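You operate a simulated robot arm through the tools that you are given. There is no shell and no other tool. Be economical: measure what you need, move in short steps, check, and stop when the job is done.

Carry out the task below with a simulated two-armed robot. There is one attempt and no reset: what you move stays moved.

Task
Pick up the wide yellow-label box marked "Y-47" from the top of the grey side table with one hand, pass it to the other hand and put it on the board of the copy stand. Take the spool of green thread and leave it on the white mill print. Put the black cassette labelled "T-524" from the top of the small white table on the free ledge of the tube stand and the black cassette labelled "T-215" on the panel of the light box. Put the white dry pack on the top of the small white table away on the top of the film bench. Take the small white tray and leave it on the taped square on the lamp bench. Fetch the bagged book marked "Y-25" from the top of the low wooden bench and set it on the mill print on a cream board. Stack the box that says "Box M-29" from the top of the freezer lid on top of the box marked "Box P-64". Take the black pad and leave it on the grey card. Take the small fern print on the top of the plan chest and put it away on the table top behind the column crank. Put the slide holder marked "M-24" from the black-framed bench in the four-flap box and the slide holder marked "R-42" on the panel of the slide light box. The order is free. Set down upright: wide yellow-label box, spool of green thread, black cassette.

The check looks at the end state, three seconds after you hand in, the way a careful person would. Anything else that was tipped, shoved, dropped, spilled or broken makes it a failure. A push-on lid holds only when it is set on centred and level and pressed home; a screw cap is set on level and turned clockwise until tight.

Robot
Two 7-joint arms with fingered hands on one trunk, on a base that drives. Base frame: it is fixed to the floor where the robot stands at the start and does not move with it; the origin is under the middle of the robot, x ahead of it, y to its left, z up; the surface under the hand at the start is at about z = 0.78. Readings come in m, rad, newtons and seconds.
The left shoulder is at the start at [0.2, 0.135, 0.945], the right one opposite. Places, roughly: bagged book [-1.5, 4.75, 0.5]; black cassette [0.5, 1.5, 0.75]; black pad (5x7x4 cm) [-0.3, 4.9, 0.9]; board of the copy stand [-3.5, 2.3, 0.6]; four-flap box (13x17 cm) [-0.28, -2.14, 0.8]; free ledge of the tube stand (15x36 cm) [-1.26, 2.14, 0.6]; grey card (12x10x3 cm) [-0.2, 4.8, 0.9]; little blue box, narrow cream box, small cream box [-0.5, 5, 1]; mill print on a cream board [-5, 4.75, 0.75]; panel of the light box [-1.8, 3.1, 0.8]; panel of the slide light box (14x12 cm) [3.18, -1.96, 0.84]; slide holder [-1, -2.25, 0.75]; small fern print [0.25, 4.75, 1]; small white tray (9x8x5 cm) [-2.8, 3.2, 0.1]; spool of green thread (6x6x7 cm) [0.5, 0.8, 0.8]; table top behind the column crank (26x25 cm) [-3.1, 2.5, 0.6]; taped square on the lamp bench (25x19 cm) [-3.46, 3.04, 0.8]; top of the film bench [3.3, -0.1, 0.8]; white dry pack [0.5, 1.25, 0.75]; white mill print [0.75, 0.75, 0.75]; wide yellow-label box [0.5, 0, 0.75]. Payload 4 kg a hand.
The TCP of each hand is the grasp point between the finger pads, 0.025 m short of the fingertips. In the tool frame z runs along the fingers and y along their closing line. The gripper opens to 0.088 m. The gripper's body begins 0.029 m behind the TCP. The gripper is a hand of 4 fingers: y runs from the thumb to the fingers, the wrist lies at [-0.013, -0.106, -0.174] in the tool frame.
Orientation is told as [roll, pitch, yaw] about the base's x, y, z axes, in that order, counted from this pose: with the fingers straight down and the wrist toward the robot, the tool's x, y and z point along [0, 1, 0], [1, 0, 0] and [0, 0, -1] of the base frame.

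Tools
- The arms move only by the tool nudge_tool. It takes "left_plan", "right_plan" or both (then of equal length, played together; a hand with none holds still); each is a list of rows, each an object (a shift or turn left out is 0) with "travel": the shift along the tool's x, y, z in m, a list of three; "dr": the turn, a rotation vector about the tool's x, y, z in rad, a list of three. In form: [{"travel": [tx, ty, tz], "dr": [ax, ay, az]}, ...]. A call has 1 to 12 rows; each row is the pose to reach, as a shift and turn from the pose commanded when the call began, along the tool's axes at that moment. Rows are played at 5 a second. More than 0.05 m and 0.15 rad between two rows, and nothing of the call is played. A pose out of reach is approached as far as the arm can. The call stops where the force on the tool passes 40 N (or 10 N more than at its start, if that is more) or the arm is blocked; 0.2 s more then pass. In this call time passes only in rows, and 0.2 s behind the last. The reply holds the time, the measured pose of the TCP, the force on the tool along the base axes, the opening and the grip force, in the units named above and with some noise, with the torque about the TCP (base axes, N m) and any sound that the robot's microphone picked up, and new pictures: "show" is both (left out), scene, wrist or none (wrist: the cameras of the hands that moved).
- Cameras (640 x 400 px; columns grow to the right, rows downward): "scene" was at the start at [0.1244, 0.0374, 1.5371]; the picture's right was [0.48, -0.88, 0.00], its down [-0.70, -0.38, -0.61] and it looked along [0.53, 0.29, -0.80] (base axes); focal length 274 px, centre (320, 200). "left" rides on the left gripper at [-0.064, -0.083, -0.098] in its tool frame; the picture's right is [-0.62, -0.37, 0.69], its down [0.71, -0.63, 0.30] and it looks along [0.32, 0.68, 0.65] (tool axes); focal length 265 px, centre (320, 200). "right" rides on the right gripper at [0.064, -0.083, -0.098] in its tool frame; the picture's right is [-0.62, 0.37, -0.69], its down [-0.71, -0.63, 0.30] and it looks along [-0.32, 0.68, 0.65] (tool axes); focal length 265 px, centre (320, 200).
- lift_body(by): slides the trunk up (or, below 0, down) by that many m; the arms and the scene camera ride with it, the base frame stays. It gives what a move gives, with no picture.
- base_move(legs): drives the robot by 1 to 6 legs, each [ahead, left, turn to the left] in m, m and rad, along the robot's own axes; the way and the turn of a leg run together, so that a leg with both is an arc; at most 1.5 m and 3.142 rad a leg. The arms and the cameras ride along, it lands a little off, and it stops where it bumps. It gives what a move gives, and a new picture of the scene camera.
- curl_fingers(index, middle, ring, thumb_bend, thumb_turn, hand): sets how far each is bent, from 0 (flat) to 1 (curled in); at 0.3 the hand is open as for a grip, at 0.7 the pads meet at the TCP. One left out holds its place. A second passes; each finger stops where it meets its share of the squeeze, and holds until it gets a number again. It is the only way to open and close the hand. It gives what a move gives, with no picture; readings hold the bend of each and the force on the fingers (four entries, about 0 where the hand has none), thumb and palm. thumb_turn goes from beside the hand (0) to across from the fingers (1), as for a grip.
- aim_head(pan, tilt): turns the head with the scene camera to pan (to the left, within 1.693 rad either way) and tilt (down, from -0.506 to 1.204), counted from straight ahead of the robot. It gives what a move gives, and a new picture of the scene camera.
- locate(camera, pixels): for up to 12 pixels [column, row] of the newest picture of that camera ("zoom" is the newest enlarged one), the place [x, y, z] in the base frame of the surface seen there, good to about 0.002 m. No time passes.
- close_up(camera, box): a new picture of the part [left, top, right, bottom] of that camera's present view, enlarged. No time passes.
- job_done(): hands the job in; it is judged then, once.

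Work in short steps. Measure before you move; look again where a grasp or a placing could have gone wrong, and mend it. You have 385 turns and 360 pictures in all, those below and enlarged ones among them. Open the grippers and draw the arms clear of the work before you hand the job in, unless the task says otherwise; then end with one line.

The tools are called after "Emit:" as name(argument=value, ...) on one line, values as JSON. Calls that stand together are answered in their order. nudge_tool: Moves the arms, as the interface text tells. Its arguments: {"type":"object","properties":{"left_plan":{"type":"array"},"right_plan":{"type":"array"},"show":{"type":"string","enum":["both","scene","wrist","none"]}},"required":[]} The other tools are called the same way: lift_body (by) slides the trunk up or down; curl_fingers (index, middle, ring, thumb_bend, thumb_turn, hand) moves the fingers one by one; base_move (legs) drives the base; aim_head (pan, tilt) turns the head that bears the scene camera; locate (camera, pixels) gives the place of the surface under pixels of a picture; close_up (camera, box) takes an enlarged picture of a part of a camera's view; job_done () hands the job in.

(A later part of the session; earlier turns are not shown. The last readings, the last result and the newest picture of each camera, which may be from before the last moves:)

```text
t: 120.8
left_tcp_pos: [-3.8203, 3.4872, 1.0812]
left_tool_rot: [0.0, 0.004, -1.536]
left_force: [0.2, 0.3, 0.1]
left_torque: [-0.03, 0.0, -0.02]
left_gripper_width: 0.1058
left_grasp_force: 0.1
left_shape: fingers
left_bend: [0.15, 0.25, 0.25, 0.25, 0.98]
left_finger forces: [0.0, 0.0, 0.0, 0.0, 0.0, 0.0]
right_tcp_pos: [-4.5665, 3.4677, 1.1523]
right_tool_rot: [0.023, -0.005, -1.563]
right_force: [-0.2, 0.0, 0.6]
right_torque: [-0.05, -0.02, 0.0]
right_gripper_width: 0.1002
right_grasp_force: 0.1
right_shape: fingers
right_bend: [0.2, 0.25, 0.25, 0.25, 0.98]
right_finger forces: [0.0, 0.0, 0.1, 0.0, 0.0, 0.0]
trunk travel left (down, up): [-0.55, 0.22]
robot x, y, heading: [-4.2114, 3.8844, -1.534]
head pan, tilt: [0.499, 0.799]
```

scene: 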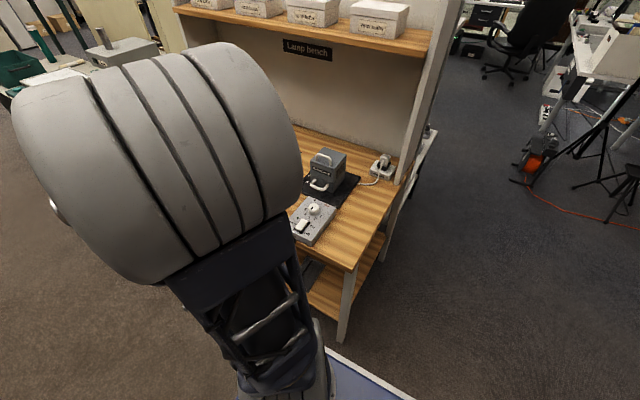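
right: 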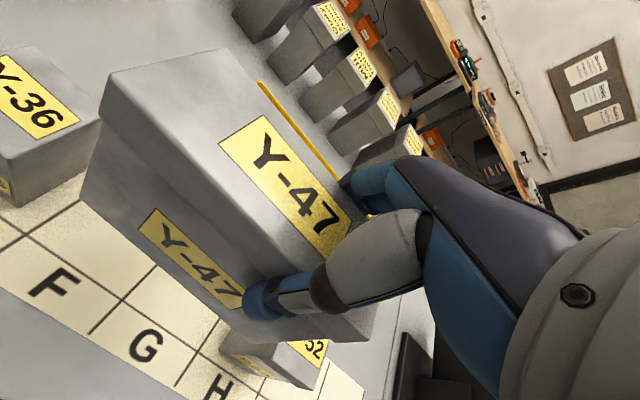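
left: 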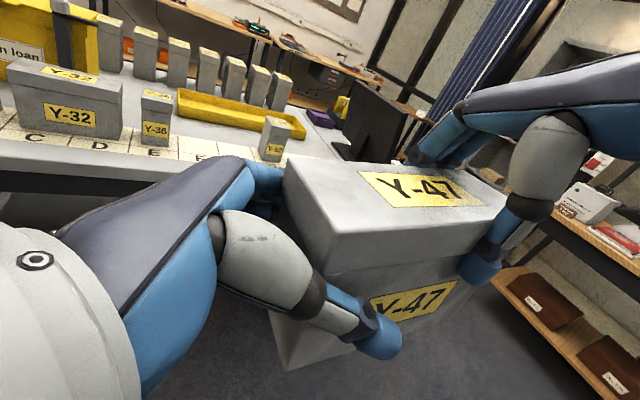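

I slide left along the bench to x≈−3.2.

Emit:
base_move(legs=[[0.0, 0.95, -0.035]])

Emit:
aim_head(pan=0.0, tilt=0.9)

```text
t: 125.7
left_tcp_pos: [-2.9088, 3.4898, 1.0835]
left_tool_rot: [0.001, 0.001, -1.574]
left_force: [-0.3, 0.2, -0.8]
left_torque: [0.04, -0.03, 0.01]
left_gripper_width: 0.1057
left_grasp_force: 0.0
left_shape: fingers
left_bend: [0.15, 0.25, 0.25, 0.25, 0.98]
left_finger forces: [0.0, 0.0, 0.0, 0.0, 0.0, 0.0]
right_tcp_pos: [-3.6563, 3.4988, 1.1534]
right_tool_rot: [0.022, -0.005, -1.6]
right_force: [0.5, -0.1, 0.3]
right_torque: [0.0, 0.03, 0.01]
right_gripper_width: 0.1001
right_grasp_force: 0.2
right_shape: fingers
right_bend: [0.2, 0.25, 0.25, 0.25, 0.98]
right_finger forces: [0.0, 0.0, 0.0, 0.1, 0.1, 0.0]
trunk travel left (down, up): [-0.55, 0.22]
robot x, y, heading: [-3.2809, 3.8991, -1.573]
head pan, tilt: [0.499, 0.799]
```

scene: 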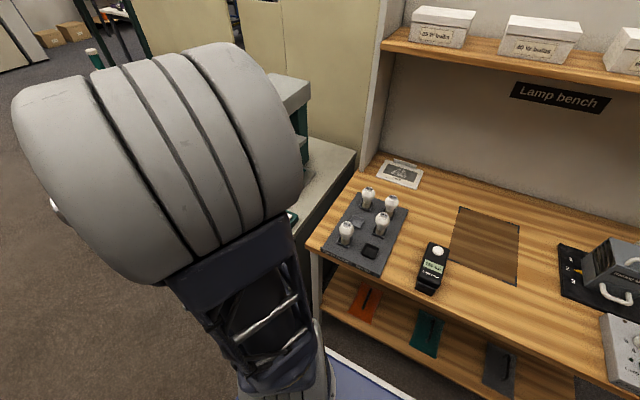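

```text
t: 126.6
left_tcp_pos: [-2.909, 3.4884, 1.0825]
left_tool_rot: [0.0, 0.003, -1.573]
left_force: [0.0, -0.4, -0.3]
left_torque: [-0.02, 0.01, 0.02]
left_gripper_width: 0.106
left_grasp_force: 0.2
left_shape: fingers
left_bend: [0.15, 0.25, 0.25, 0.25, 0.98]
left_finger forces: [0.0, 0.1, 0.0, 0.1, 0.0, 0.0]
right_tcp_pos: [-3.6563, 3.4969, 1.1525]
right_tool_rot: [0.023, -0.004, -1.6]
right_force: [-0.8, -0.7, 0.8]
right_torque: [-0.04, 0.03, 0.01]
right_gripper_width: 0.1001
right_grasp_force: 0.1
right_shape: fingers
right_bend: [0.2, 0.25, 0.25, 0.25, 0.98]
right_finger forces: [0.0, 0.0, 0.0, 0.0, 0.0, 0.0]
trunk travel left (down, up): [-0.55, 0.22]
robot x, y, heading: [-3.2857, 3.899, -1.574]
head pan, tilt: [0.0, 0.901]
```

scene: 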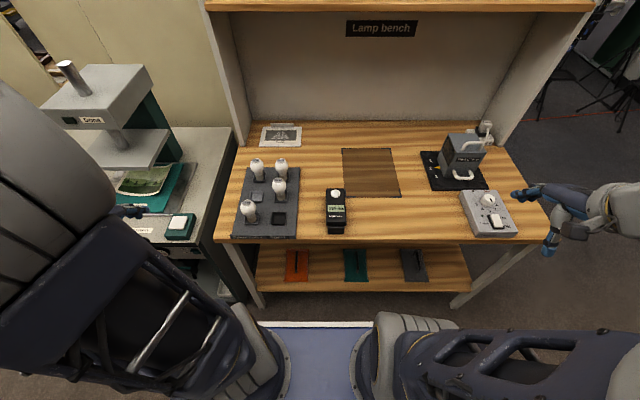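

The brown rectangle at (370,172) is the taped square. I measure it and the shelf, and look down-left for the white tray.

Emit:
locate(camera="scene", pixels=[[343, 150], [396, 150], [348, 197], [400, 195], [370, 172], [297, 265], [355, 265], [225, 235], [200, 285], [180, 235], [240, 135]])

Emit:
aim_head(pan=0.55, tilt=1.15)

```text
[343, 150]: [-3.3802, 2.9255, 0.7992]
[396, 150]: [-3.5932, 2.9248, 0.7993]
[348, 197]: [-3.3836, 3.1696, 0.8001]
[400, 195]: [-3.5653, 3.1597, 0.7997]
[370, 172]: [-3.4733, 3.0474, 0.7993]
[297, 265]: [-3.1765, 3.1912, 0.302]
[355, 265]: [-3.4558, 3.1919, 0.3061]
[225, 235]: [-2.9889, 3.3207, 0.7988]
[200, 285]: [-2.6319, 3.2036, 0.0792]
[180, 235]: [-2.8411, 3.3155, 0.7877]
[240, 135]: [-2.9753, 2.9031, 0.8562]
```

```text
t: 127.6
left_tcp_pos: [-2.9102, 3.4888, 1.0824]
left_tool_rot: [-0.001, 0.002, -1.572]
left_force: [-0.3, 0.4, -0.3]
left_torque: [0.03, 0.01, 0.02]
left_gripper_width: 0.106
left_grasp_force: 0.2
left_shape: fingers
left_bend: [0.15, 0.25, 0.25, 0.25, 0.98]
left_finger forces: [0.1, 0.0, 0.0, 0.0, 0.0, 0.1]
right_tcp_pos: [-3.6552, 3.4984, 1.1524]
right_tool_rot: [0.023, -0.004, -1.601]
right_force: [-0.1, 0.5, 0.5]
right_torque: [-0.03, 0.02, -0.02]
right_gripper_width: 0.1002
right_grasp_force: 0.1
right_shape: fingers
right_bend: [0.2, 0.25, 0.25, 0.25, 0.98]
right_finger forces: [0.0, 0.1, 0.0, 0.0, 0.0, 0.0]
trunk travel left (down, up): [-0.55, 0.22]
robot x, y, heading: [-3.2822, 3.9013, -1.571]
head pan, tilt: [0.55, 1.15]
```

scene: 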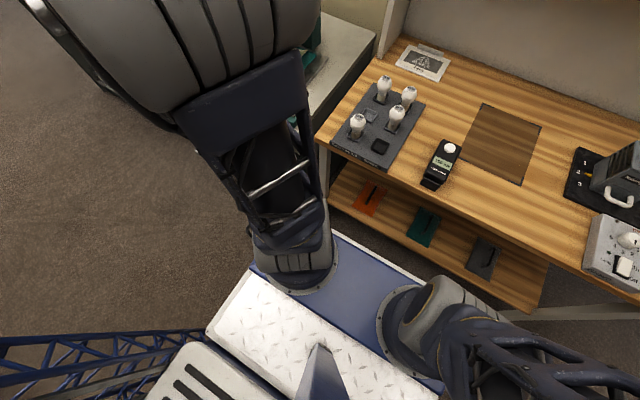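

The left arm blocks the view; the neighbouring table has a low shelf at z≈0.08. I slide further left and look at it.

Emit:
base_move(legs=[[0.0, 0.75, 0]])

Emit:
aim_head(pan=-0.45, tilt=0.95)

```text
t: 131.7
left_tcp_pos: [-2.1512, 3.4865, 1.0809]
left_tool_rot: [0.001, 0.002, -1.577]
left_force: [-0.3, 0.2, 0.0]
left_torque: [0.0, 0.0, 0.01]
left_gripper_width: 0.1057
left_grasp_force: 0.0
left_shape: fingers
left_bend: [0.15, 0.25, 0.25, 0.25, 0.98]
left_finger forces: [0.0, 0.1, 0.1, 0.0, 0.1, 0.0]
right_tcp_pos: [-2.8975, 3.4982, 1.1526]
right_tool_rot: [0.023, -0.005, -1.604]
right_force: [-0.1, -0.3, 0.2]
right_torque: [0.02, -0.01, -0.02]
right_gripper_width: 0.1
right_grasp_force: 0.1
right_shape: fingers
right_bend: [0.2, 0.25, 0.25, 0.25, 0.98]
right_finger forces: [0.1, 0.1, 0.1, 0.0, 0.0, 0.0]
trunk travel left (down, up): [-0.55, 0.22]
robot x, y, heading: [-2.5218, 3.8958, -1.576]
head pan, tilt: [0.55, 1.15]
```

scene: 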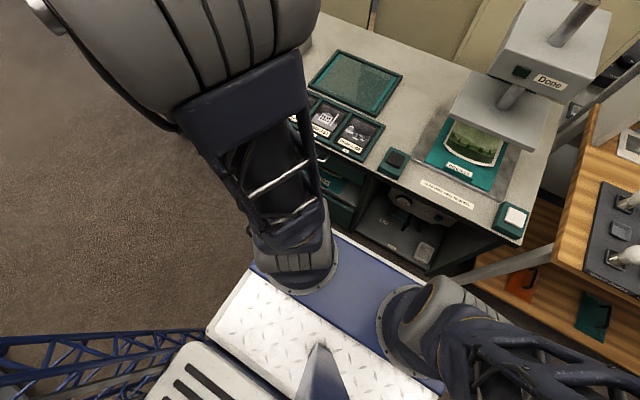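

```text
t: 133.0
left_tcp_pos: [-2.1499, 3.4869, 1.0826]
left_tool_rot: [0.001, 0.003, -1.579]
left_force: [-1.2, 0.8, -0.2]
left_torque: [-0.01, -0.01, 0.03]
left_gripper_width: 0.1059
left_grasp_force: 0.1
left_shape: fingers
left_bend: [0.15, 0.25, 0.25, 0.25, 0.98]
left_finger forces: [0.0, 0.0, 0.0, 0.0, 0.1, 0.0]
right_tcp_pos: [-2.8968, 3.4982, 1.1528]
right_tool_rot: [0.023, -0.006, -1.603]
right_force: [0.4, 0.9, -0.1]
right_torque: [-0.01, 0.01, 0.0]
right_gripper_width: 0.1
right_grasp_force: 0.1
right_shape: fingers
right_bend: [0.2, 0.25, 0.25, 0.25, 0.98]
right_finger forces: [0.1, 0.1, 0.0, 0.0, 0.1, 0.1]
trunk travel left (down, up): [-0.55, 0.22]
robot x, y, heading: [-2.5243, 3.8974, -1.572]
head pan, tilt: [-0.45, 0.949]
```

scene: 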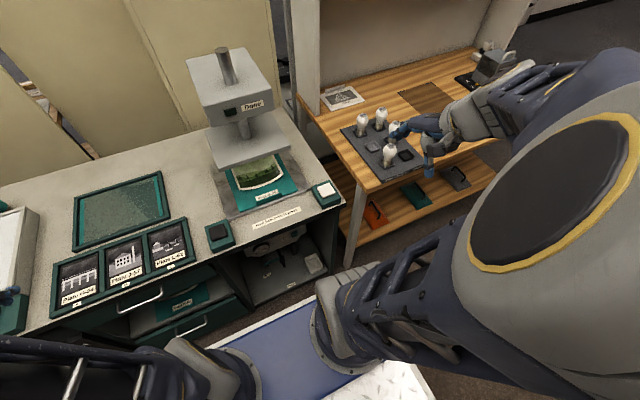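

A small grey square shows inside the open bay at (315,262); I zoom in.

Emit:
close_up(camera="scene", box=[235, 205, 345, 310])

Emit:
locate(camera="scene", pixels=[[315, 262], [308, 255], [322, 270], [290, 270], [265, 300], [320, 210], [335, 205], [260, 225]])

```text
3.81 times, centred on (290, 258) of scene
```

zoom: 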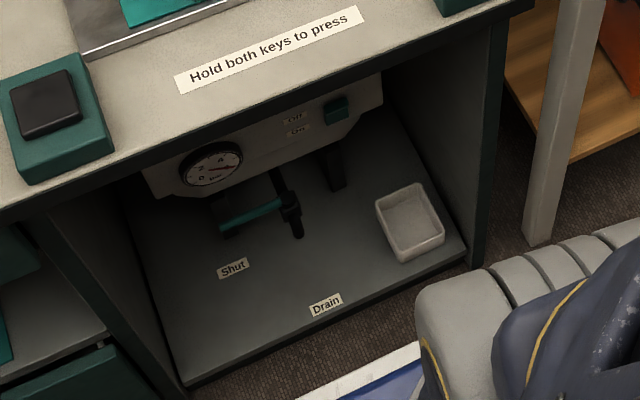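

```text
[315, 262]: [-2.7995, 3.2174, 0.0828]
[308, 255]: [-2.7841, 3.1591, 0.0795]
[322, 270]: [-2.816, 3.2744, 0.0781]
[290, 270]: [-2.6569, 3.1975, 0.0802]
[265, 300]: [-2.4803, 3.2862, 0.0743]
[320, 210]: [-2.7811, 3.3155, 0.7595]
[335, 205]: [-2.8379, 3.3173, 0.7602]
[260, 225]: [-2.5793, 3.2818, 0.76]
```

The tray sits at about (−2.80,3.215) on the shelf (z 0.078) with the bench-top edge at y≈3.32. I check the clearance behind me before backing a little.

Emit:
aim_head(pan=1.69, tilt=0.6)

```text
t: 135.0
left_tcp_pos: [-2.1517, 3.4856, 1.0828]
left_tool_rot: [-0.001, 0.002, -1.578]
left_force: [-0.2, 0.2, -0.2]
left_torque: [0.01, 0.04, 0.01]
left_gripper_width: 0.1058
left_grasp_force: 0.1
left_shape: fingers
left_bend: [0.15, 0.25, 0.25, 0.25, 0.98]
left_finger forces: [0.0, 0.0, 0.0, 0.0, 0.1, 0.0]
right_tcp_pos: [-2.8974, 3.4982, 1.1526]
right_tool_rot: [0.021, -0.005, -1.604]
right_force: [0.7, -0.4, -0.6]
right_torque: [0.02, -0.01, 0.0]
right_gripper_width: 0.1003
right_grasp_force: 0.1
right_shape: fingers
right_bend: [0.2, 0.25, 0.25, 0.25, 0.98]
right_finger forces: [0.0, 0.0, 0.1, 0.1, 0.0, 0.0]
trunk travel left (down, up): [-0.55, 0.22]
robot x, y, heading: [-2.5237, 3.896, -1.575]
head pan, tilt: [1.689, 0.6]
```

scene: 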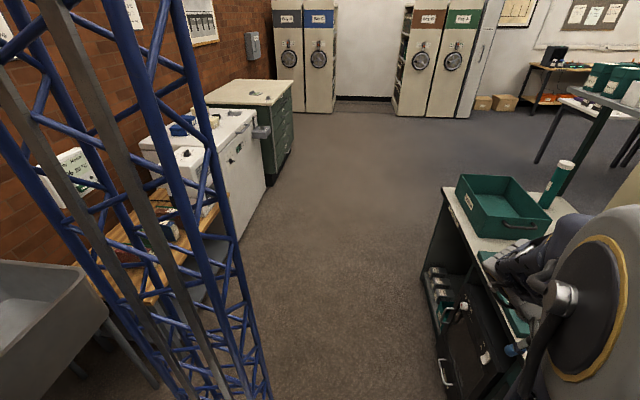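

Emit:
locate(camera="scene", pixels=[[105, 300], [130, 375], [200, 262], [238, 240], [262, 360], [437, 330], [170, 270], [60, 320]])

```text
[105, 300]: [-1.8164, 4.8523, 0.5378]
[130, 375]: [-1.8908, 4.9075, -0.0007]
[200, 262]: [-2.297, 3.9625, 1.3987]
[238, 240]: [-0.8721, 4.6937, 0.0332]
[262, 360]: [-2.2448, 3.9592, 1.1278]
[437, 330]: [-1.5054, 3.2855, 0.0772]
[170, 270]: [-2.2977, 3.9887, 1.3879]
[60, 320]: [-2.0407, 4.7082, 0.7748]
```

Sink front is at y≈4.65, so there's room. I back 0.17 m and set the right hand forward to reach 0.64 m with its tilt corrected.

Emit:
base_move(legs=[[-0.17, 0.0, 0]])

Emit:
nudge_tool(right_plan=[{"travel": [0.02, 0.045, 0]}, {"travel": [0.04, 0.09, 0], "dr": [0, -0.02, -0.028]}, {"travel": [0.06, 0.13, 0], "dr": [0, -0.02, -0.028]}, {"travel": [0.08, 0.17, 0], "dr": [0, -0.02, -0.028]}, {"travel": [0.1, 0.21, 0], "dr": [0, -0.02, -0.028]}, {"travel": [0.104, 0.245, 0], "dr": [0, -0.02, -0.028]}], show="none")

Emit:
lift_body(by=-0.55)

Emit:
aim_head(pan=-0.35, tilt=0.7)

```text
t: 136.5
left_tcp_pos: [-2.1493, 3.6561, 1.0821]
left_tool_rot: [0.001, 0.003, -1.575]
left_force: [0.8, -0.6, 0.6]
left_torque: [-0.02, 0.01, -0.02]
left_gripper_width: 0.1058
left_grasp_force: 0.0
left_shape: fingers
left_bend: [0.15, 0.25, 0.25, 0.25, 0.98]
left_finger forces: [0.1, 0.0, 0.0, 0.0, 0.0, 0.0]
right_tcp_pos: [-2.8956, 3.6676, 1.1523]
right_tool_rot: [0.023, -0.003, -1.601]
right_force: [0.8, -0.8, 0.0]
right_torque: [-0.01, -0.01, -0.01]
right_gripper_width: 0.1002
right_grasp_force: 0.0
right_shape: fingers
right_bend: [0.2, 0.25, 0.25, 0.25, 0.98]
right_finger forces: [0.0, 0.0, 0.1, 0.1, 0.1, 0.0]
trunk travel left (down, up): [-0.55, 0.22]
robot x, y, heading: [-2.5235, 4.069, -1.576]
head pan, tilt: [1.689, 0.6]
```

scene: 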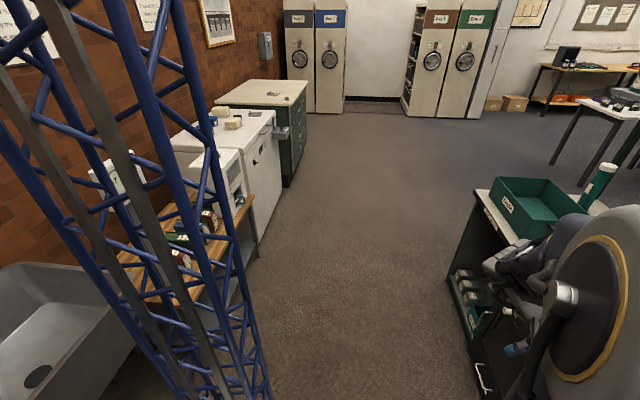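

```text
t: 137.9
left_tcp_pos: [-2.1489, 3.6566, 1.0821]
left_tool_rot: [-0.001, 0.001, -1.576]
left_force: [-0.3, -0.3, -0.4]
left_torque: [0.0, 0.01, 0.0]
left_gripper_width: 0.1057
left_grasp_force: 0.1
left_shape: fingers
left_bend: [0.15, 0.25, 0.25, 0.25, 0.98]
left_finger forces: [0.0, 0.0, 0.0, 0.0, 0.1, 0.0]
right_tcp_pos: [-2.8008, 3.4168, 1.1545]
right_tool_rot: [0.002, -0.003, -1.577]
right_force: [0.4, 0.4, 0.1]
right_torque: [0.0, -0.01, -0.01]
right_gripper_width: 0.1001
right_grasp_force: 0.1
right_shape: fingers
right_bend: [0.2, 0.25, 0.25, 0.25, 0.98]
right_finger forces: [0.0, 0.0, 0.1, 0.1, 0.0, 0.0]
trunk travel left (down, up): [-0.55, 0.22]
robot x, y, heading: [-2.5227, 4.0704, -1.574]
head pan, tilt: [1.689, 0.6]
```

```text
refused: -0.55 is not a number from -0.4 to 0.4
```

```text
t: 139.8
left_tcp_pos: [-2.1503, 3.6562, 1.0822]
left_tool_rot: [-0.001, 0.001, -1.577]
left_force: [-0.2, -0.5, 0.4]
left_torque: [0.03, -0.02, 0.01]
left_gripper_width: 0.1058
left_grasp_force: 0.1
left_shape: fingers
left_bend: [0.15, 0.25, 0.25, 0.25, 0.98]
left_finger forces: [0.1, 0.0, 0.1, 0.1, 0.1, 0.1]
right_tcp_pos: [-2.8003, 3.4171, 1.1531]
right_tool_rot: [0.002, -0.006, -1.575]
right_force: [0.7, -0.1, -0.1]
right_torque: [0.01, -0.01, -0.02]
right_gripper_width: 0.1003
right_grasp_force: 0.1
right_shape: fingers
right_bend: [0.2, 0.25, 0.25, 0.25, 0.98]
right_finger forces: [0.0, 0.0, 0.1, 0.1, 0.1, 0.1]
trunk travel left (down, up): [-0.55, 0.22]
robot x, y, heading: [-2.5192, 4.0695, -1.573]
head pan, tilt: [-0.351, 0.7]
```

scene: 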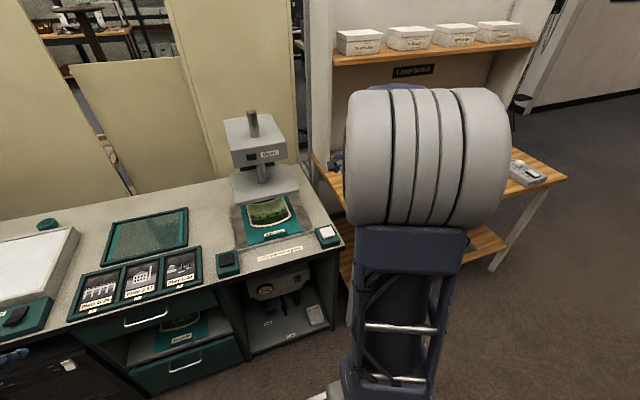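

I lower the trunk in two strokes.

Emit:
lift_body(by=-0.4)

Emit:
lift_body(by=-0.15)

Emit:
nudge_tool(right_plan=[{"travel": [0, 0, 0.05]}, {"travel": [0, 0, 0.1]}, {"travel": [0, 0, 0.15]}, {"travel": [0, 0, 0.2]}, {"travel": [0, 0, 0.25]}, {"travel": [0, 0, 0.3]}, {"travel": [0, 0, 0.35]}, {"travel": [0, 0, 0.39]}, {"travel": [0, 0, 0.425]}], show="both")

```text
t: 143.7
left_tcp_pos: [-2.1484, 3.6568, 0.6811]
left_tool_rot: [0.0, 0.002, -1.576]
left_force: [-0.2, -1.0, 0.2]
left_torque: [-0.03, 0.01, 0.0]
left_gripper_width: 0.1058
left_grasp_force: 0.1
left_shape: fingers
left_bend: [0.15, 0.25, 0.25, 0.25, 0.98]
left_finger forces: [0.0, 0.0, 0.0, 0.0, 0.0, 0.0]
right_tcp_pos: [-2.7998, 3.4177, 0.7536]
right_tool_rot: [0.001, -0.005, -1.575]
right_force: [0.5, 0.1, 0.5]
right_torque: [0.01, 0.02, 0.01]
right_gripper_width: 0.1002
right_grasp_force: 0.1
right_shape: fingers
right_bend: [0.2, 0.25, 0.25, 0.25, 0.98]
right_finger forces: [0.0, 0.0, 0.0, 0.0, 0.0, 0.0]
trunk travel left (down, up): [-0.15, 0.62]
robot x, y, heading: [-2.5215, 4.0645, -1.576]
head pan, tilt: [-0.351, 0.7]
```

```text
t: 145.4
left_tcp_pos: [-2.1493, 3.6568, 0.532]
left_tool_rot: [0.001, 0.001, -1.575]
left_force: [-0.1, -0.1, 0.6]
left_torque: [0.02, 0.02, -0.01]
left_gripper_width: 0.1056
left_grasp_force: 0.0
left_shape: fingers
left_bend: [0.15, 0.25, 0.25, 0.25, 0.98]
left_finger forces: [0.0, 0.1, 0.0, 0.1, 0.1, 0.1]
right_tcp_pos: [-2.8015, 3.4168, 0.6053]
right_tool_rot: [0.004, -0.005, -1.576]
right_force: [-0.1, -0.3, 0.2]
right_torque: [-0.03, 0.02, -0.01]
right_gripper_width: 0.1001
right_grasp_force: 0.0
right_shape: fingers
right_bend: [0.2, 0.25, 0.25, 0.25, 0.98]
right_finger forces: [0.0, 0.1, 0.1, 0.1, 0.0, 0.0]
trunk travel left (down, up): [0.0, 0.77]
robot x, y, heading: [-2.5245, 4.0654, -1.569]
head pan, tilt: [-0.351, 0.7]
```

```text
t: 147.4
left_tcp_pos: [-2.1485, 3.6563, 0.5319]
left_tool_rot: [0.001, 0.002, -1.577]
left_force: [0.5, -1.3, 0.1]
left_torque: [-0.02, -0.01, 0.01]
left_gripper_width: 0.1057
left_grasp_force: 0.2
left_shape: fingers
left_bend: [0.15, 0.25, 0.25, 0.25, 0.98]
left_finger forces: [0.1, 0.0, 0.0, 0.1, 0.1, 0.0]
right_tcp_pos: [-2.7983, 3.4136, 0.1797]
right_tool_rot: [0.002, -0.007, -1.574]
right_force: [-0.5, -0.4, -0.5]
right_torque: [0.0, 0.0, -0.02]
right_gripper_width: 0.1004
right_grasp_force: 0.1
right_shape: fingers
right_bend: [0.2, 0.25, 0.25, 0.25, 0.98]
right_finger forces: [0.1, 0.0, 0.0, 0.0, 0.0, 0.0]
trunk travel left (down, up): [0.0, 0.77]
robot x, y, heading: [-2.5256, 4.0702, -1.569]
head pan, tilt: [-0.351, 0.7]
```

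scene: 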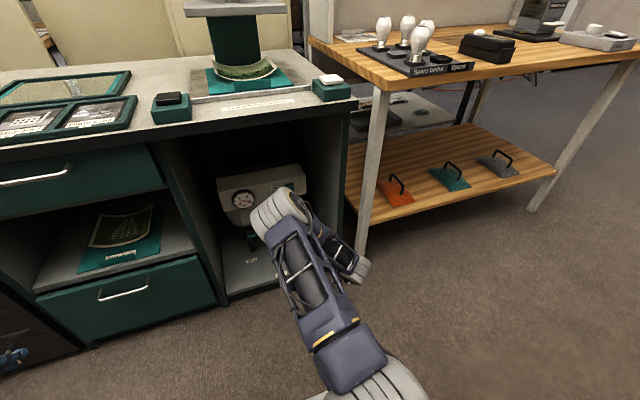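
right: 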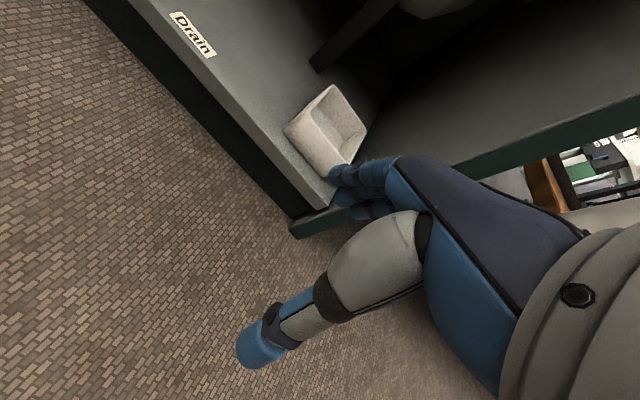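

The hand is in front of the bay; I measure the tray's rim in the right picture.

Emit:
locate(camera="right", pixels=[[292, 124], [332, 90], [362, 128], [325, 150], [305, 150], [345, 120], [310, 190], [270, 150], [345, 160]])

Emit:
close_up(camera="right", box=[240, 60, 440, 230])

```text
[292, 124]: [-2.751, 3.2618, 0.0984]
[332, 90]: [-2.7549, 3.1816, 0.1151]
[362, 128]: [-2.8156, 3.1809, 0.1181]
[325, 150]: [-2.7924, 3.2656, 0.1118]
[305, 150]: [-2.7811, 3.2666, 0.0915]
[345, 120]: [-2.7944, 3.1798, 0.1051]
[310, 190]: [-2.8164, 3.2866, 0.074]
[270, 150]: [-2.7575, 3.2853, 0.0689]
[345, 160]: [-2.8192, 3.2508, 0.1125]
```

```text
2.35 times, centred on (340, 145) of right
```

zoom: 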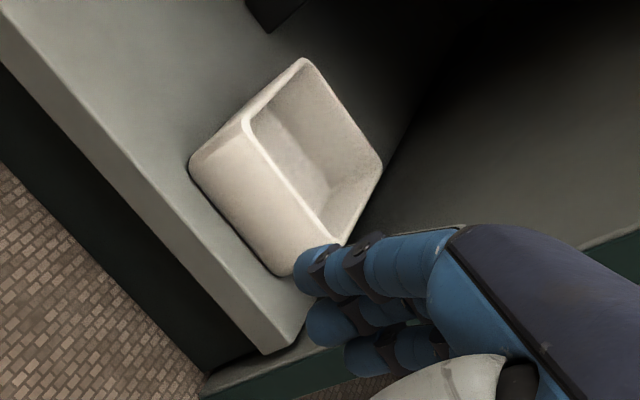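

I measure the finger spread on the hand itself to see if they fit inside the tray.

Emit:
locate(camera="zoom", pixels=[[325, 270], [330, 325], [365, 358], [400, 265], [395, 335], [345, 250], [250, 130], [330, 235], [300, 65]])

```text
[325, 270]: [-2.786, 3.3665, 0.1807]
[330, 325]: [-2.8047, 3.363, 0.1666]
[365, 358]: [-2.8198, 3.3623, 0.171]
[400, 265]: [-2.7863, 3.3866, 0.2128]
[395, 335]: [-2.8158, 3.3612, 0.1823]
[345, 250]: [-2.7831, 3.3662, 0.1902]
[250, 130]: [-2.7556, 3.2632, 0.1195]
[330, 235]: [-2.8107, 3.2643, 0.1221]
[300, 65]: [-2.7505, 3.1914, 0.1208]
```

The three fingers span only ~5.6 cm, so they fit inside. I set fingers to 0.3 and move in above the front wall, then look.

Emit:
curl_fingers(hand="right", index=0.3, middle=0.3, ring=0.3, thumb_bend=0.3)

Emit:
nudge_tool(right_plan=[{"travel": [0.012, 0.03, 0]}, {"travel": [0.012, 0.07, 0]}, {"travel": [0.012, 0.11, 0]}, {"travel": [0.012, 0.15, 0]}], show="wrist")

```text
t: 148.4
left_tcp_pos: [-2.1485, 3.6576, 0.5321]
left_tool_rot: [0.0, 0.002, -1.576]
left_force: [-0.7, -0.7, -0.2]
left_torque: [-0.04, -0.02, 0.01]
left_gripper_width: 0.1058
left_grasp_force: 0.0
left_shape: fingers
left_bend: [0.15, 0.25, 0.25, 0.25, 0.98]
left_finger forces: [0.0, 0.1, 0.1, 0.1, 0.1, 0.0]
right_tcp_pos: [-2.7989, 3.4149, 0.1785]
right_tool_rot: [0.001, -0.005, -1.574]
right_force: [-0.2, 0.3, 0.3]
right_torque: [0.02, 0.03, -0.02]
right_gripper_width: 0.0854
right_grasp_force: 0.1
right_shape: fingers
right_bend: [0.3, 0.3, 0.3, 0.3, 0.98]
right_finger forces: [0.0, 0.1, 0.0, 0.0, 0.1, 0.0]
trunk travel left (down, up): [0.0, 0.77]
robot x, y, heading: [-2.5236, 4.0679, -1.573]
head pan, tilt: [-0.351, 0.7]
```

```text
t: 149.4
left_tcp_pos: [-2.1502, 3.6555, 0.5321]
left_tool_rot: [0.0, 0.002, -1.576]
left_force: [-0.4, 0.4, -0.5]
left_torque: [0.01, 0.0, -0.03]
left_gripper_width: 0.1059
left_grasp_force: 0.0
left_shape: fingers
left_bend: [0.15, 0.25, 0.25, 0.25, 0.98]
left_finger forces: [0.1, 0.0, 0.0, 0.0, 0.0, 0.0]
right_tcp_pos: [-2.7858, 3.2625, 0.1791]
right_tool_rot: [0.003, -0.006, -1.574]
right_force: [0.3, 0.3, -0.1]
right_torque: [-0.04, -0.02, 0.05]
right_gripper_width: 0.0852
right_grasp_force: 0.1
right_shape: fingers
right_bend: [0.3, 0.3, 0.3, 0.3, 0.98]
right_finger forces: [0.1, 0.0, 0.0, 0.1, 0.1, 0.0]
trunk travel left (down, up): [0.0, 0.77]
robot x, y, heading: [-2.5226, 4.0697, -1.577]
head pan, tilt: [-0.351, 0.7]
```

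right: 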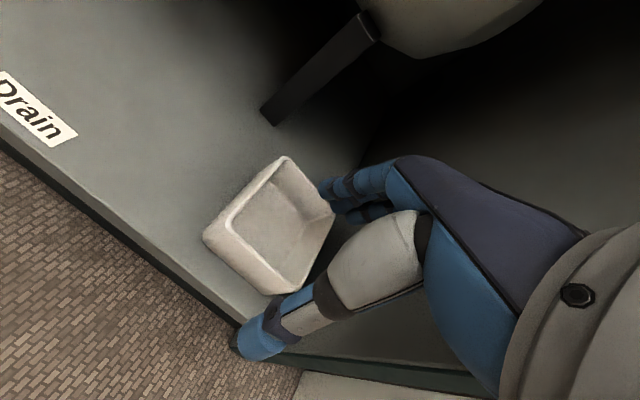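

I check tip and rim positions in this view.

Emit:
locate(camera="right", pixels=[[324, 188], [333, 210], [282, 160], [230, 228], [272, 290], [255, 345], [330, 240], [350, 208]])

```text
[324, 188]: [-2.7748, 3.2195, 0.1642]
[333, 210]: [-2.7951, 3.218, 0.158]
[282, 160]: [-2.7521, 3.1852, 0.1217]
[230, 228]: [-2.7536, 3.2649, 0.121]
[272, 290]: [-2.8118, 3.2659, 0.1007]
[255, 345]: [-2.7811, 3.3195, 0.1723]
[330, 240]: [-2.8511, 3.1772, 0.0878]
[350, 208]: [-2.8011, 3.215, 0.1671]
```

The fingers sit over the tray's inside. I descend 0.062 m.

Emit:
nudge_tool(right_plan=[{"travel": [0, 0, 0.025]}, {"travel": [0, 0, 0.05]}, {"travel": [0, 0, 0.062]}], show="wrist")

```text
t: 150.2
left_tcp_pos: [-2.1504, 3.6563, 0.5321]
left_tool_rot: [0.0, 0.0, -1.577]
left_force: [0.5, 0.0, -0.2]
left_torque: [-0.02, 0.0, 0.01]
left_gripper_width: 0.1061
left_grasp_force: 0.2
left_shape: fingers
left_bend: [0.15, 0.25, 0.25, 0.25, 0.98]
left_finger forces: [0.0, 0.0, 0.1, 0.1, 0.1, 0.1]
right_tcp_pos: [-2.7882, 3.2652, 0.1185]
right_tool_rot: [0.004, -0.003, -1.574]
right_force: [-0.5, 0.0, -1.3]
right_torque: [0.01, 0.01, 0.01]
right_gripper_width: 0.0852
right_grasp_force: 0.1
right_shape: fingers
right_bend: [0.3, 0.3, 0.3, 0.3, 0.98]
right_finger forces: [0.0, 0.0, 0.1, 0.1, 0.0, 0.0]
trunk travel left (down, up): [0.0, 0.77]
robot x, y, heading: [-2.5251, 4.0673, -1.572]
head pan, tilt: [-0.351, 0.7]
```

right: 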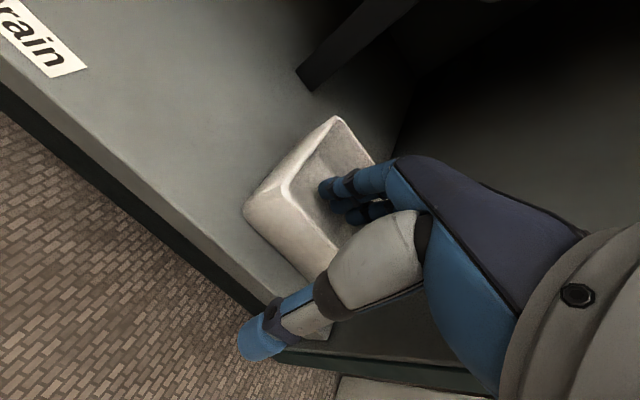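

Fingers are inside, thumb outside. I close the pinch on the front wall.

Emit:
curl_fingers(hand="right", index=0.75, middle=0.75, ring=0.75, thumb_bend=0.75)

Emit:
nudge_tool(right_plan=[{"travel": [0, 0, -0.015]}, {"travel": [0, 0, -0.04]}], show="wrist")

```text
t: 151.2
left_tcp_pos: [-2.1492, 3.6569, 0.5332]
left_tool_rot: [0.001, 0.001, -1.575]
left_force: [-0.9, -0.5, 0.4]
left_torque: [0.0, -0.03, -0.01]
left_gripper_width: 0.1058
left_grasp_force: 0.1
left_shape: fingers
left_bend: [0.15, 0.25, 0.25, 0.25, 0.98]
left_finger forces: [0.0, 0.0, 0.0, 0.0, 0.1, 0.0]
right_tcp_pos: [-2.7882, 3.2639, 0.1169]
right_tool_rot: [0.001, -0.004, -1.575]
right_force: [0.8, 0.4, -1.1]
right_torque: [0.0, -0.01, -0.02]
right_gripper_width: 0.0
right_grasp_force: 7.1
right_shape: fingers
right_bend: [0.74, 0.74, 0.75, 0.71, 0.96]
right_finger forces: [5.2, 1.5, 0.0, 0.0, 6.8, 0.0]
trunk travel left (down, up): [0.0, 0.77]
robot x, y, heading: [-2.5243, 4.0678, -1.569]
head pan, tilt: [-0.351, 0.7]
```

```text
t: 151.8
left_tcp_pos: [-2.1493, 3.6572, 0.5321]
left_tool_rot: [0.001, 0.002, -1.578]
left_force: [-0.3, 0.5, 0.5]
left_torque: [0.0, 0.05, 0.03]
left_gripper_width: 0.1057
left_grasp_force: 0.2
left_shape: fingers
left_bend: [0.15, 0.25, 0.25, 0.25, 0.98]
left_finger forces: [0.1, 0.1, 0.0, 0.0, 0.0, 0.0]
right_tcp_pos: [-2.7879, 3.267, 0.1574]
right_tool_rot: [0.001, -0.003, -1.575]
right_force: [-0.3, 0.8, -0.9]
right_torque: [0.07, -0.02, 0.03]
right_gripper_width: 0.0001
right_grasp_force: 6.8
right_shape: fingers
right_bend: [0.74, 0.74, 0.75, 0.71, 0.96]
right_finger forces: [5.2, 1.4, 0.0, 0.0, 6.6, 0.1]
trunk travel left (down, up): [0.0, 0.77]
robot x, y, heading: [-2.5231, 4.069, -1.57]
head pan, tilt: [-0.351, 0.7]
```

right: 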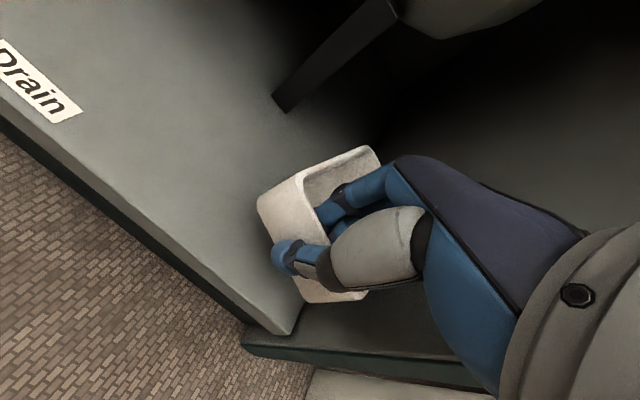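

The tray is lifting but the pinch is weak (7 N); I squeeze more.

Emit:
curl_fingers(hand="right", index=1.0, middle=1.0, ring=1.0, thumb_bend=1.0)

Emit:
close_up(camera="right", box=[220, 110, 440, 320])

```text
t: 152.8
left_tcp_pos: [-2.1496, 3.6569, 0.5332]
left_tool_rot: [0.0, 0.001, -1.575]
left_force: [-0.2, 0.6, -0.2]
left_torque: [-0.01, 0.02, 0.02]
left_gripper_width: 0.1057
left_grasp_force: 0.0
left_shape: fingers
left_bend: [0.15, 0.25, 0.25, 0.25, 0.98]
left_finger forces: [0.0, 0.0, 0.0, 0.0, 0.0, 0.0]
right_tcp_pos: [-2.7876, 3.2665, 0.1577]
right_tool_rot: [0.001, -0.006, -1.576]
right_force: [0.0, -0.3, -0.4]
right_torque: [0.02, 0.0, 0.05]
right_gripper_width: 0.0
right_grasp_force: 17.9
right_shape: fingers
right_bend: [0.79, 1.0, 1.0, 0.85, 0.93]
right_finger forces: [16.6, 2.1, 0.0, 0.1, 17.7, 0.0]
trunk travel left (down, up): [0.0, 0.77]
robot x, y, heading: [-2.5206, 4.0637, -1.573]
head pan, tilt: [-0.351, 0.7]
```

```text
1.90 times, centred on (330, 215) of right
```

zoom: 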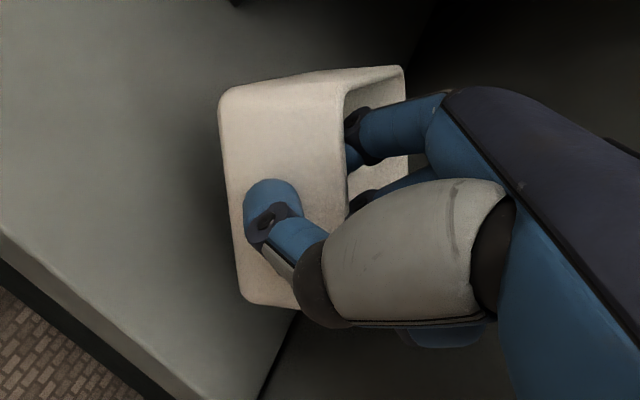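

Only index and thumb grip, and the tray rolls sideways. I set it back down, reopen, and regrip with the thumb centred on the wall and a bit deeper.

Emit:
nudge_tool(right_plan=[{"travel": [0, 0, 0.015]}, {"travel": [0, 0, 0.03]}, {"travel": [0, 0, 0.04]}], show="none")

Emit:
curl_fingers(hand="right", index=0.3, middle=0.3, ring=0.3, thumb_bend=0.3)

Emit:
close_up(camera="right", box=[160, 60, 460, 380])

```text
t: 153.6
left_tcp_pos: [-2.1494, 3.6574, 0.5331]
left_tool_rot: [0.0, 0.0, -1.575]
left_force: [-0.1, 0.1, -0.2]
left_torque: [-0.01, -0.01, -0.02]
left_gripper_width: 0.106
left_grasp_force: 0.1
left_shape: fingers
left_bend: [0.15, 0.25, 0.25, 0.25, 0.98]
left_finger forces: [0.1, 0.0, 0.0, 0.0, 0.0, 0.1]
right_tcp_pos: [-2.7877, 3.263, 0.1184]
right_tool_rot: [0.003, -0.008, -1.575]
right_force: [3.5, -1.8, 9.6]
right_torque: [-0.16, 0.24, 0.15]
right_gripper_width: 0.0002
right_grasp_force: 25.1
right_shape: fingers
right_bend: [0.79, 1.0, 1.0, 0.86, 0.93]
right_finger forces: [17.1, 12.8, 0.0, 0.1, 19.9, 0.0]
trunk travel left (down, up): [0.0, 0.77]
robot x, y, heading: [-2.5234, 4.0706, -1.573]
head pan, tilt: [-0.351, 0.7]
```

```text
t: 154.3
left_tcp_pos: [-2.1497, 3.6578, 0.5327]
left_tool_rot: [-0.002, 0.0, -1.576]
left_force: [0.1, 0.9, -1.1]
left_torque: [0.01, 0.03, 0.0]
left_gripper_width: 0.1057
left_grasp_force: 0.0
left_shape: fingers
left_bend: [0.15, 0.25, 0.25, 0.25, 0.98]
left_finger forces: [0.0, 0.0, 0.0, 0.0, 0.1, 0.1]
right_tcp_pos: [-2.7911, 3.2612, 0.123]
right_tool_rot: [-0.002, -0.016, -1.575]
right_force: [1.1, 12.9, 38.4]
right_torque: [-0.29, 0.57, -0.22]
right_gripper_width: 0.0846
right_grasp_force: 19.3
right_shape: fingers
right_bend: [0.3, 0.83, 0.81, 0.3, 0.97]
right_finger forces: [0.1, 22.6, 16.6, 0.0, 0.0, 0.0]
trunk travel left (down, up): [0.0, 0.77]
robot x, y, heading: [-2.5195, 4.0704, -1.575]
head pan, tilt: [-0.351, 0.7]
stopped (right hand): the force on the tool passed its limit at 41 N (the readings are from after the stop); the commanded pose is now the measured one
```

```text
1.25 times, centred on (310, 220) of right
```

zoom: 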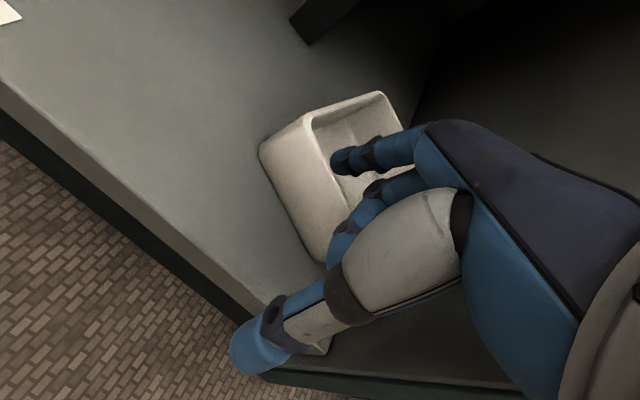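

The middle and ring fingers hooked over the rim. I raise the hand clear, then open fully.

Emit:
nudge_tool(right_plan=[{"travel": [0, 0, -0.01]}, {"travel": [0, 0, -0.03]}, {"travel": [0, 0, -0.06]}], show="none")

Emit:
curl_fingers(hand="right", index=0.3, middle=0.3, ring=0.3, thumb_bend=0.3)

Emit:
close_up(camera="right", box=[160, 100, 460, 380])

```text
t: 155.1
left_tcp_pos: [-2.1499, 3.6573, 0.5322]
left_tool_rot: [0.001, 0.002, -1.577]
left_force: [0.1, -0.4, 0.0]
left_torque: [0.02, -0.01, 0.01]
left_gripper_width: 0.1058
left_grasp_force: 0.1
left_shape: fingers
left_bend: [0.15, 0.25, 0.25, 0.25, 0.98]
left_finger forces: [0.0, 0.0, 0.0, 0.0, 0.0, 0.1]
right_tcp_pos: [-2.791, 3.2634, 0.1792]
right_tool_rot: [0.0, -0.01, -1.577]
right_force: [0.3, 0.2, 0.0]
right_torque: [0.02, 0.01, 0.01]
right_gripper_width: 0.0843
right_grasp_force: 1.6
right_shape: fingers
right_bend: [0.3, 0.3, 0.3, 0.3, 0.97]
right_finger forces: [1.6, 1.7, 0.0, 0.1, 0.0, 0.1]
trunk travel left (down, up): [0.0, 0.77]
robot x, y, heading: [-2.5199, 4.0653, -1.573]
head pan, tilt: [-0.351, 0.7]
```

```text
t: 156.1
left_tcp_pos: [-2.1491, 3.6564, 0.5312]
left_tool_rot: [-0.001, 0.002, -1.577]
left_force: [-0.2, -0.8, 0.3]
left_torque: [0.01, 0.01, 0.03]
left_gripper_width: 0.106
left_grasp_force: 0.0
left_shape: fingers
left_bend: [0.15, 0.25, 0.25, 0.25, 0.98]
left_finger forces: [0.0, 0.1, 0.0, 0.0, 0.0, 0.1]
right_tcp_pos: [-2.7904, 3.2628, 0.1794]
right_tool_rot: [0.0, -0.009, -1.576]
right_force: [0.0, 0.3, 0.5]
right_torque: [0.03, 0.01, -0.03]
right_gripper_width: 0.0836
right_grasp_force: 2.1
right_shape: fingers
right_bend: [0.31, 0.3, 0.3, 0.3, 0.97]
right_finger forces: [1.5, 1.4, 0.0, 0.0, 0.0, 0.0]
trunk travel left (down, up): [0.0, 0.77]
robot x, y, heading: [-2.5219, 4.0676, -1.574]
head pan, tilt: [-0.351, 0.7]
```

```text
1.43 times, centred on (310, 240) of right
```

zoom: 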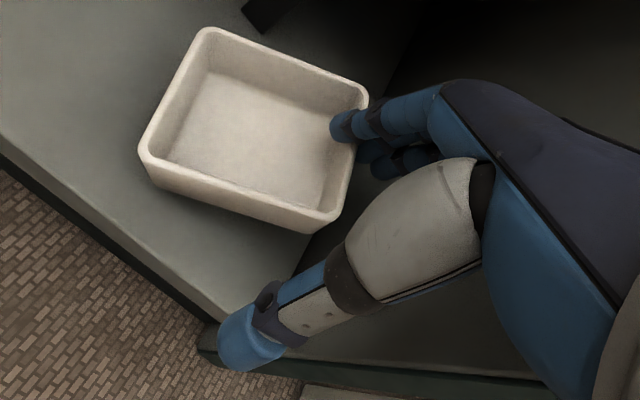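

The tray's right wall is wedged between index and middle. I lower it back to the shelf, then curl the index fully so it slips out upward.

Emit:
nudge_tool(right_plan=[{"travel": [0, 0, 0.02]}, {"travel": [0, 0, 0.04]}, {"travel": [0, 0, 0.05]}], show="wrist")

```text
t: 156.9
left_tcp_pos: [-2.1493, 3.6569, 0.5319]
left_tool_rot: [0.001, 0.002, -1.576]
left_force: [0.0, 0.3, -0.6]
left_torque: [-0.02, 0.0, 0.0]
left_gripper_width: 0.1055
left_grasp_force: 0.0
left_shape: fingers
left_bend: [0.15, 0.25, 0.25, 0.25, 0.98]
left_finger forces: [0.0, 0.1, 0.0, 0.0, 0.1, 0.0]
right_tcp_pos: [-2.7908, 3.264, 0.1286]
right_tool_rot: [0.0, -0.008, -1.575]
right_force: [-0.2, 0.7, 1.0]
right_torque: [-0.03, 0.02, 0.0]
right_gripper_width: 0.0846
right_grasp_force: 0.3
right_shape: fingers
right_bend: [0.3, 0.3, 0.3, 0.3, 0.97]
right_finger forces: [0.3, 0.5, 0.0, 0.0, 0.0, 0.0]
trunk travel left (down, up): [0.0, 0.77]
robot x, y, heading: [-2.5226, 4.0696, -1.568]
head pan, tilt: [-0.351, 0.7]
```

right: 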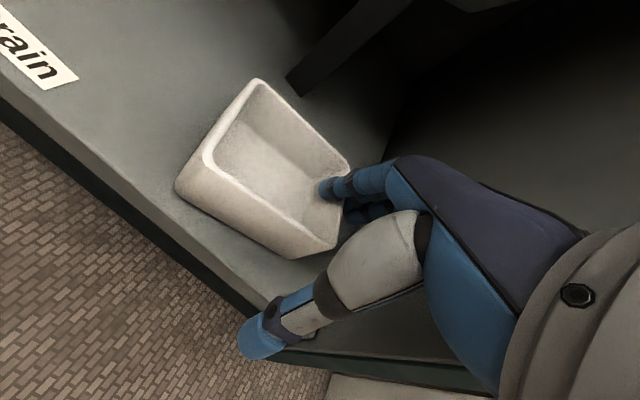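

Tray is down. I curl the index to free it, then raise a bit and look.

Emit:
curl_fingers(hand="right", index=0.05, middle=0.5)

Emit:
nudge_tool(right_plan=[{"travel": [0, 0, -0.015]}, {"travel": [0, 0, -0.05]}], show="wrist")

```text
t: 157.9
left_tcp_pos: [-2.1493, 3.6566, 0.5328]
left_tool_rot: [-0.001, 0.0, -1.575]
left_force: [-0.2, -0.2, 0.1]
left_torque: [0.03, 0.0, -0.05]
left_gripper_width: 0.1059
left_grasp_force: 0.1
left_shape: fingers
left_bend: [0.15, 0.25, 0.25, 0.25, 0.98]
left_finger forces: [0.1, 0.0, 0.0, 0.0, 0.0, 0.1]
right_tcp_pos: [-2.7891, 3.2643, 0.1287]
right_tool_rot: [0.0, -0.009, -1.577]
right_force: [-0.4, 0.6, -0.9]
right_torque: [0.02, 0.0, 0.02]
right_gripper_width: 0.1128
right_grasp_force: 0.1
right_shape: fingers
right_bend: [0.05, 0.5, 0.3, 0.3, 0.97]
right_finger forces: [0.1, 0.0, 0.0, 0.1, 0.0, 0.0]
trunk travel left (down, up): [0.0, 0.77]
robot x, y, heading: [-2.5241, 4.0678, -1.576]
head pan, tilt: [-0.351, 0.7]
```

```text
t: 158.5
left_tcp_pos: [-2.1493, 3.6572, 0.5322]
left_tool_rot: [0.0, 0.002, -1.575]
left_force: [-0.3, 0.2, -0.3]
left_torque: [0.0, 0.01, 0.01]
left_gripper_width: 0.1058
left_grasp_force: 0.1
left_shape: fingers
left_bend: [0.15, 0.25, 0.25, 0.25, 0.98]
left_finger forces: [0.0, 0.0, 0.0, 0.1, 0.0, 0.0]
right_tcp_pos: [-2.7901, 3.2657, 0.1774]
right_tool_rot: [0.0, -0.009, -1.577]
right_force: [0.6, 0.0, 0.0]
right_torque: [-0.01, 0.0, -0.01]
right_gripper_width: 0.1133
right_grasp_force: 0.0
right_shape: fingers
right_bend: [0.05, 0.5, 0.3, 0.3, 0.97]
right_finger forces: [0.0, 0.0, 0.0, 0.1, 0.1, 0.0]
trunk travel left (down, up): [0.0, 0.77]
robot x, y, heading: [-2.5259, 4.0688, -1.57]
head pan, tilt: [-0.351, 0.7]
```

right: 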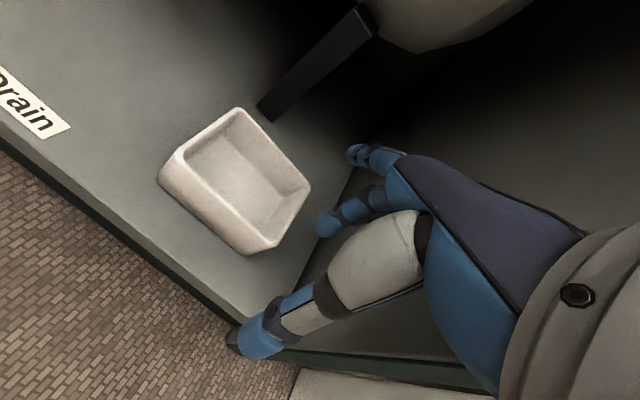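

The tray is free and flat on the shelf. I measure its new pose.

Emit:
locate(camera="right", pixels=[[185, 153], [240, 112], [303, 188], [272, 244], [212, 200], [245, 180], [290, 155], [200, 205]])

Emit:
close_up(camera="right", box=[140, 80, 360, 290])

```text
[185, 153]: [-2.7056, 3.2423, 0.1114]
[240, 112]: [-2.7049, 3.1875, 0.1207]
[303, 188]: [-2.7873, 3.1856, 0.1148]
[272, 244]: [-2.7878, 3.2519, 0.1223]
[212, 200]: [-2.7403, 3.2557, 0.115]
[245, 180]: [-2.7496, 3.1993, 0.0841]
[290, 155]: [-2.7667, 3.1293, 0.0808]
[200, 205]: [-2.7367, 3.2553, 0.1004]
```

```text
1.90 times, centred on (250, 185) of right
```

zoom: 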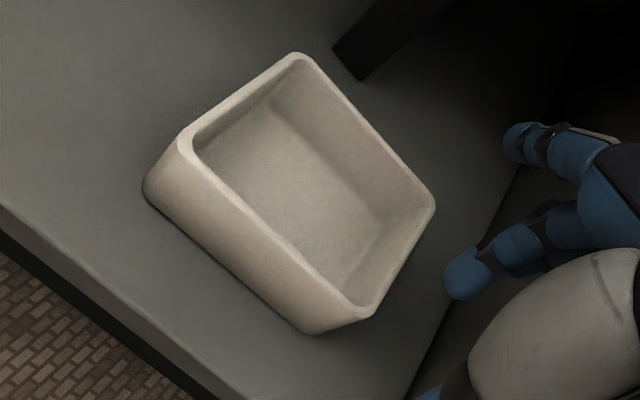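

The tray is now 9 cm along x, 7.5 cm along y; the hand can open past 0.1 m, so I'll grip it whole from front and back. I check the black lever's position first.

Emit:
locate(camera="right", pixels=[[263, 112], [275, 95], [300, 75], [350, 30]])

Emit:
curl_fingers(hand="right", index=0.17, middle=0.17, ring=0.17, thumb_bend=0.17)

```text
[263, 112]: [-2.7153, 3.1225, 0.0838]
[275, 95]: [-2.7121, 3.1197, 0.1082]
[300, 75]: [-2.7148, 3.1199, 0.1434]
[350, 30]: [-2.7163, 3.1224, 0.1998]
```

```text
t: 159.5
left_tcp_pos: [-2.1496, 3.6566, 0.5331]
left_tool_rot: [0.0, 0.001, -1.575]
left_force: [0.1, -0.7, -0.4]
left_torque: [0.0, 0.01, 0.02]
left_gripper_width: 0.1059
left_grasp_force: 0.1
left_shape: fingers
left_bend: [0.15, 0.25, 0.25, 0.25, 0.98]
left_finger forces: [0.1, 0.0, 0.1, 0.1, 0.0, 0.1]
right_tcp_pos: [-2.7906, 3.2646, 0.1775]
right_tool_rot: [0.0, -0.01, -1.577]
right_force: [0.6, -0.4, -0.4]
right_torque: [-0.01, -0.02, -0.02]
right_gripper_width: 0.1084
right_grasp_force: 0.0
right_shape: fingers
right_bend: [0.17, 0.17, 0.17, 0.17, 0.97]
right_finger forces: [0.0, 0.1, 0.0, 0.1, 0.1, 0.0]
trunk travel left (down, up): [0.0, 0.77]
robot x, y, heading: [-2.5278, 4.067, -1.579]
head pan, tilt: [-0.351, 0.7]
```

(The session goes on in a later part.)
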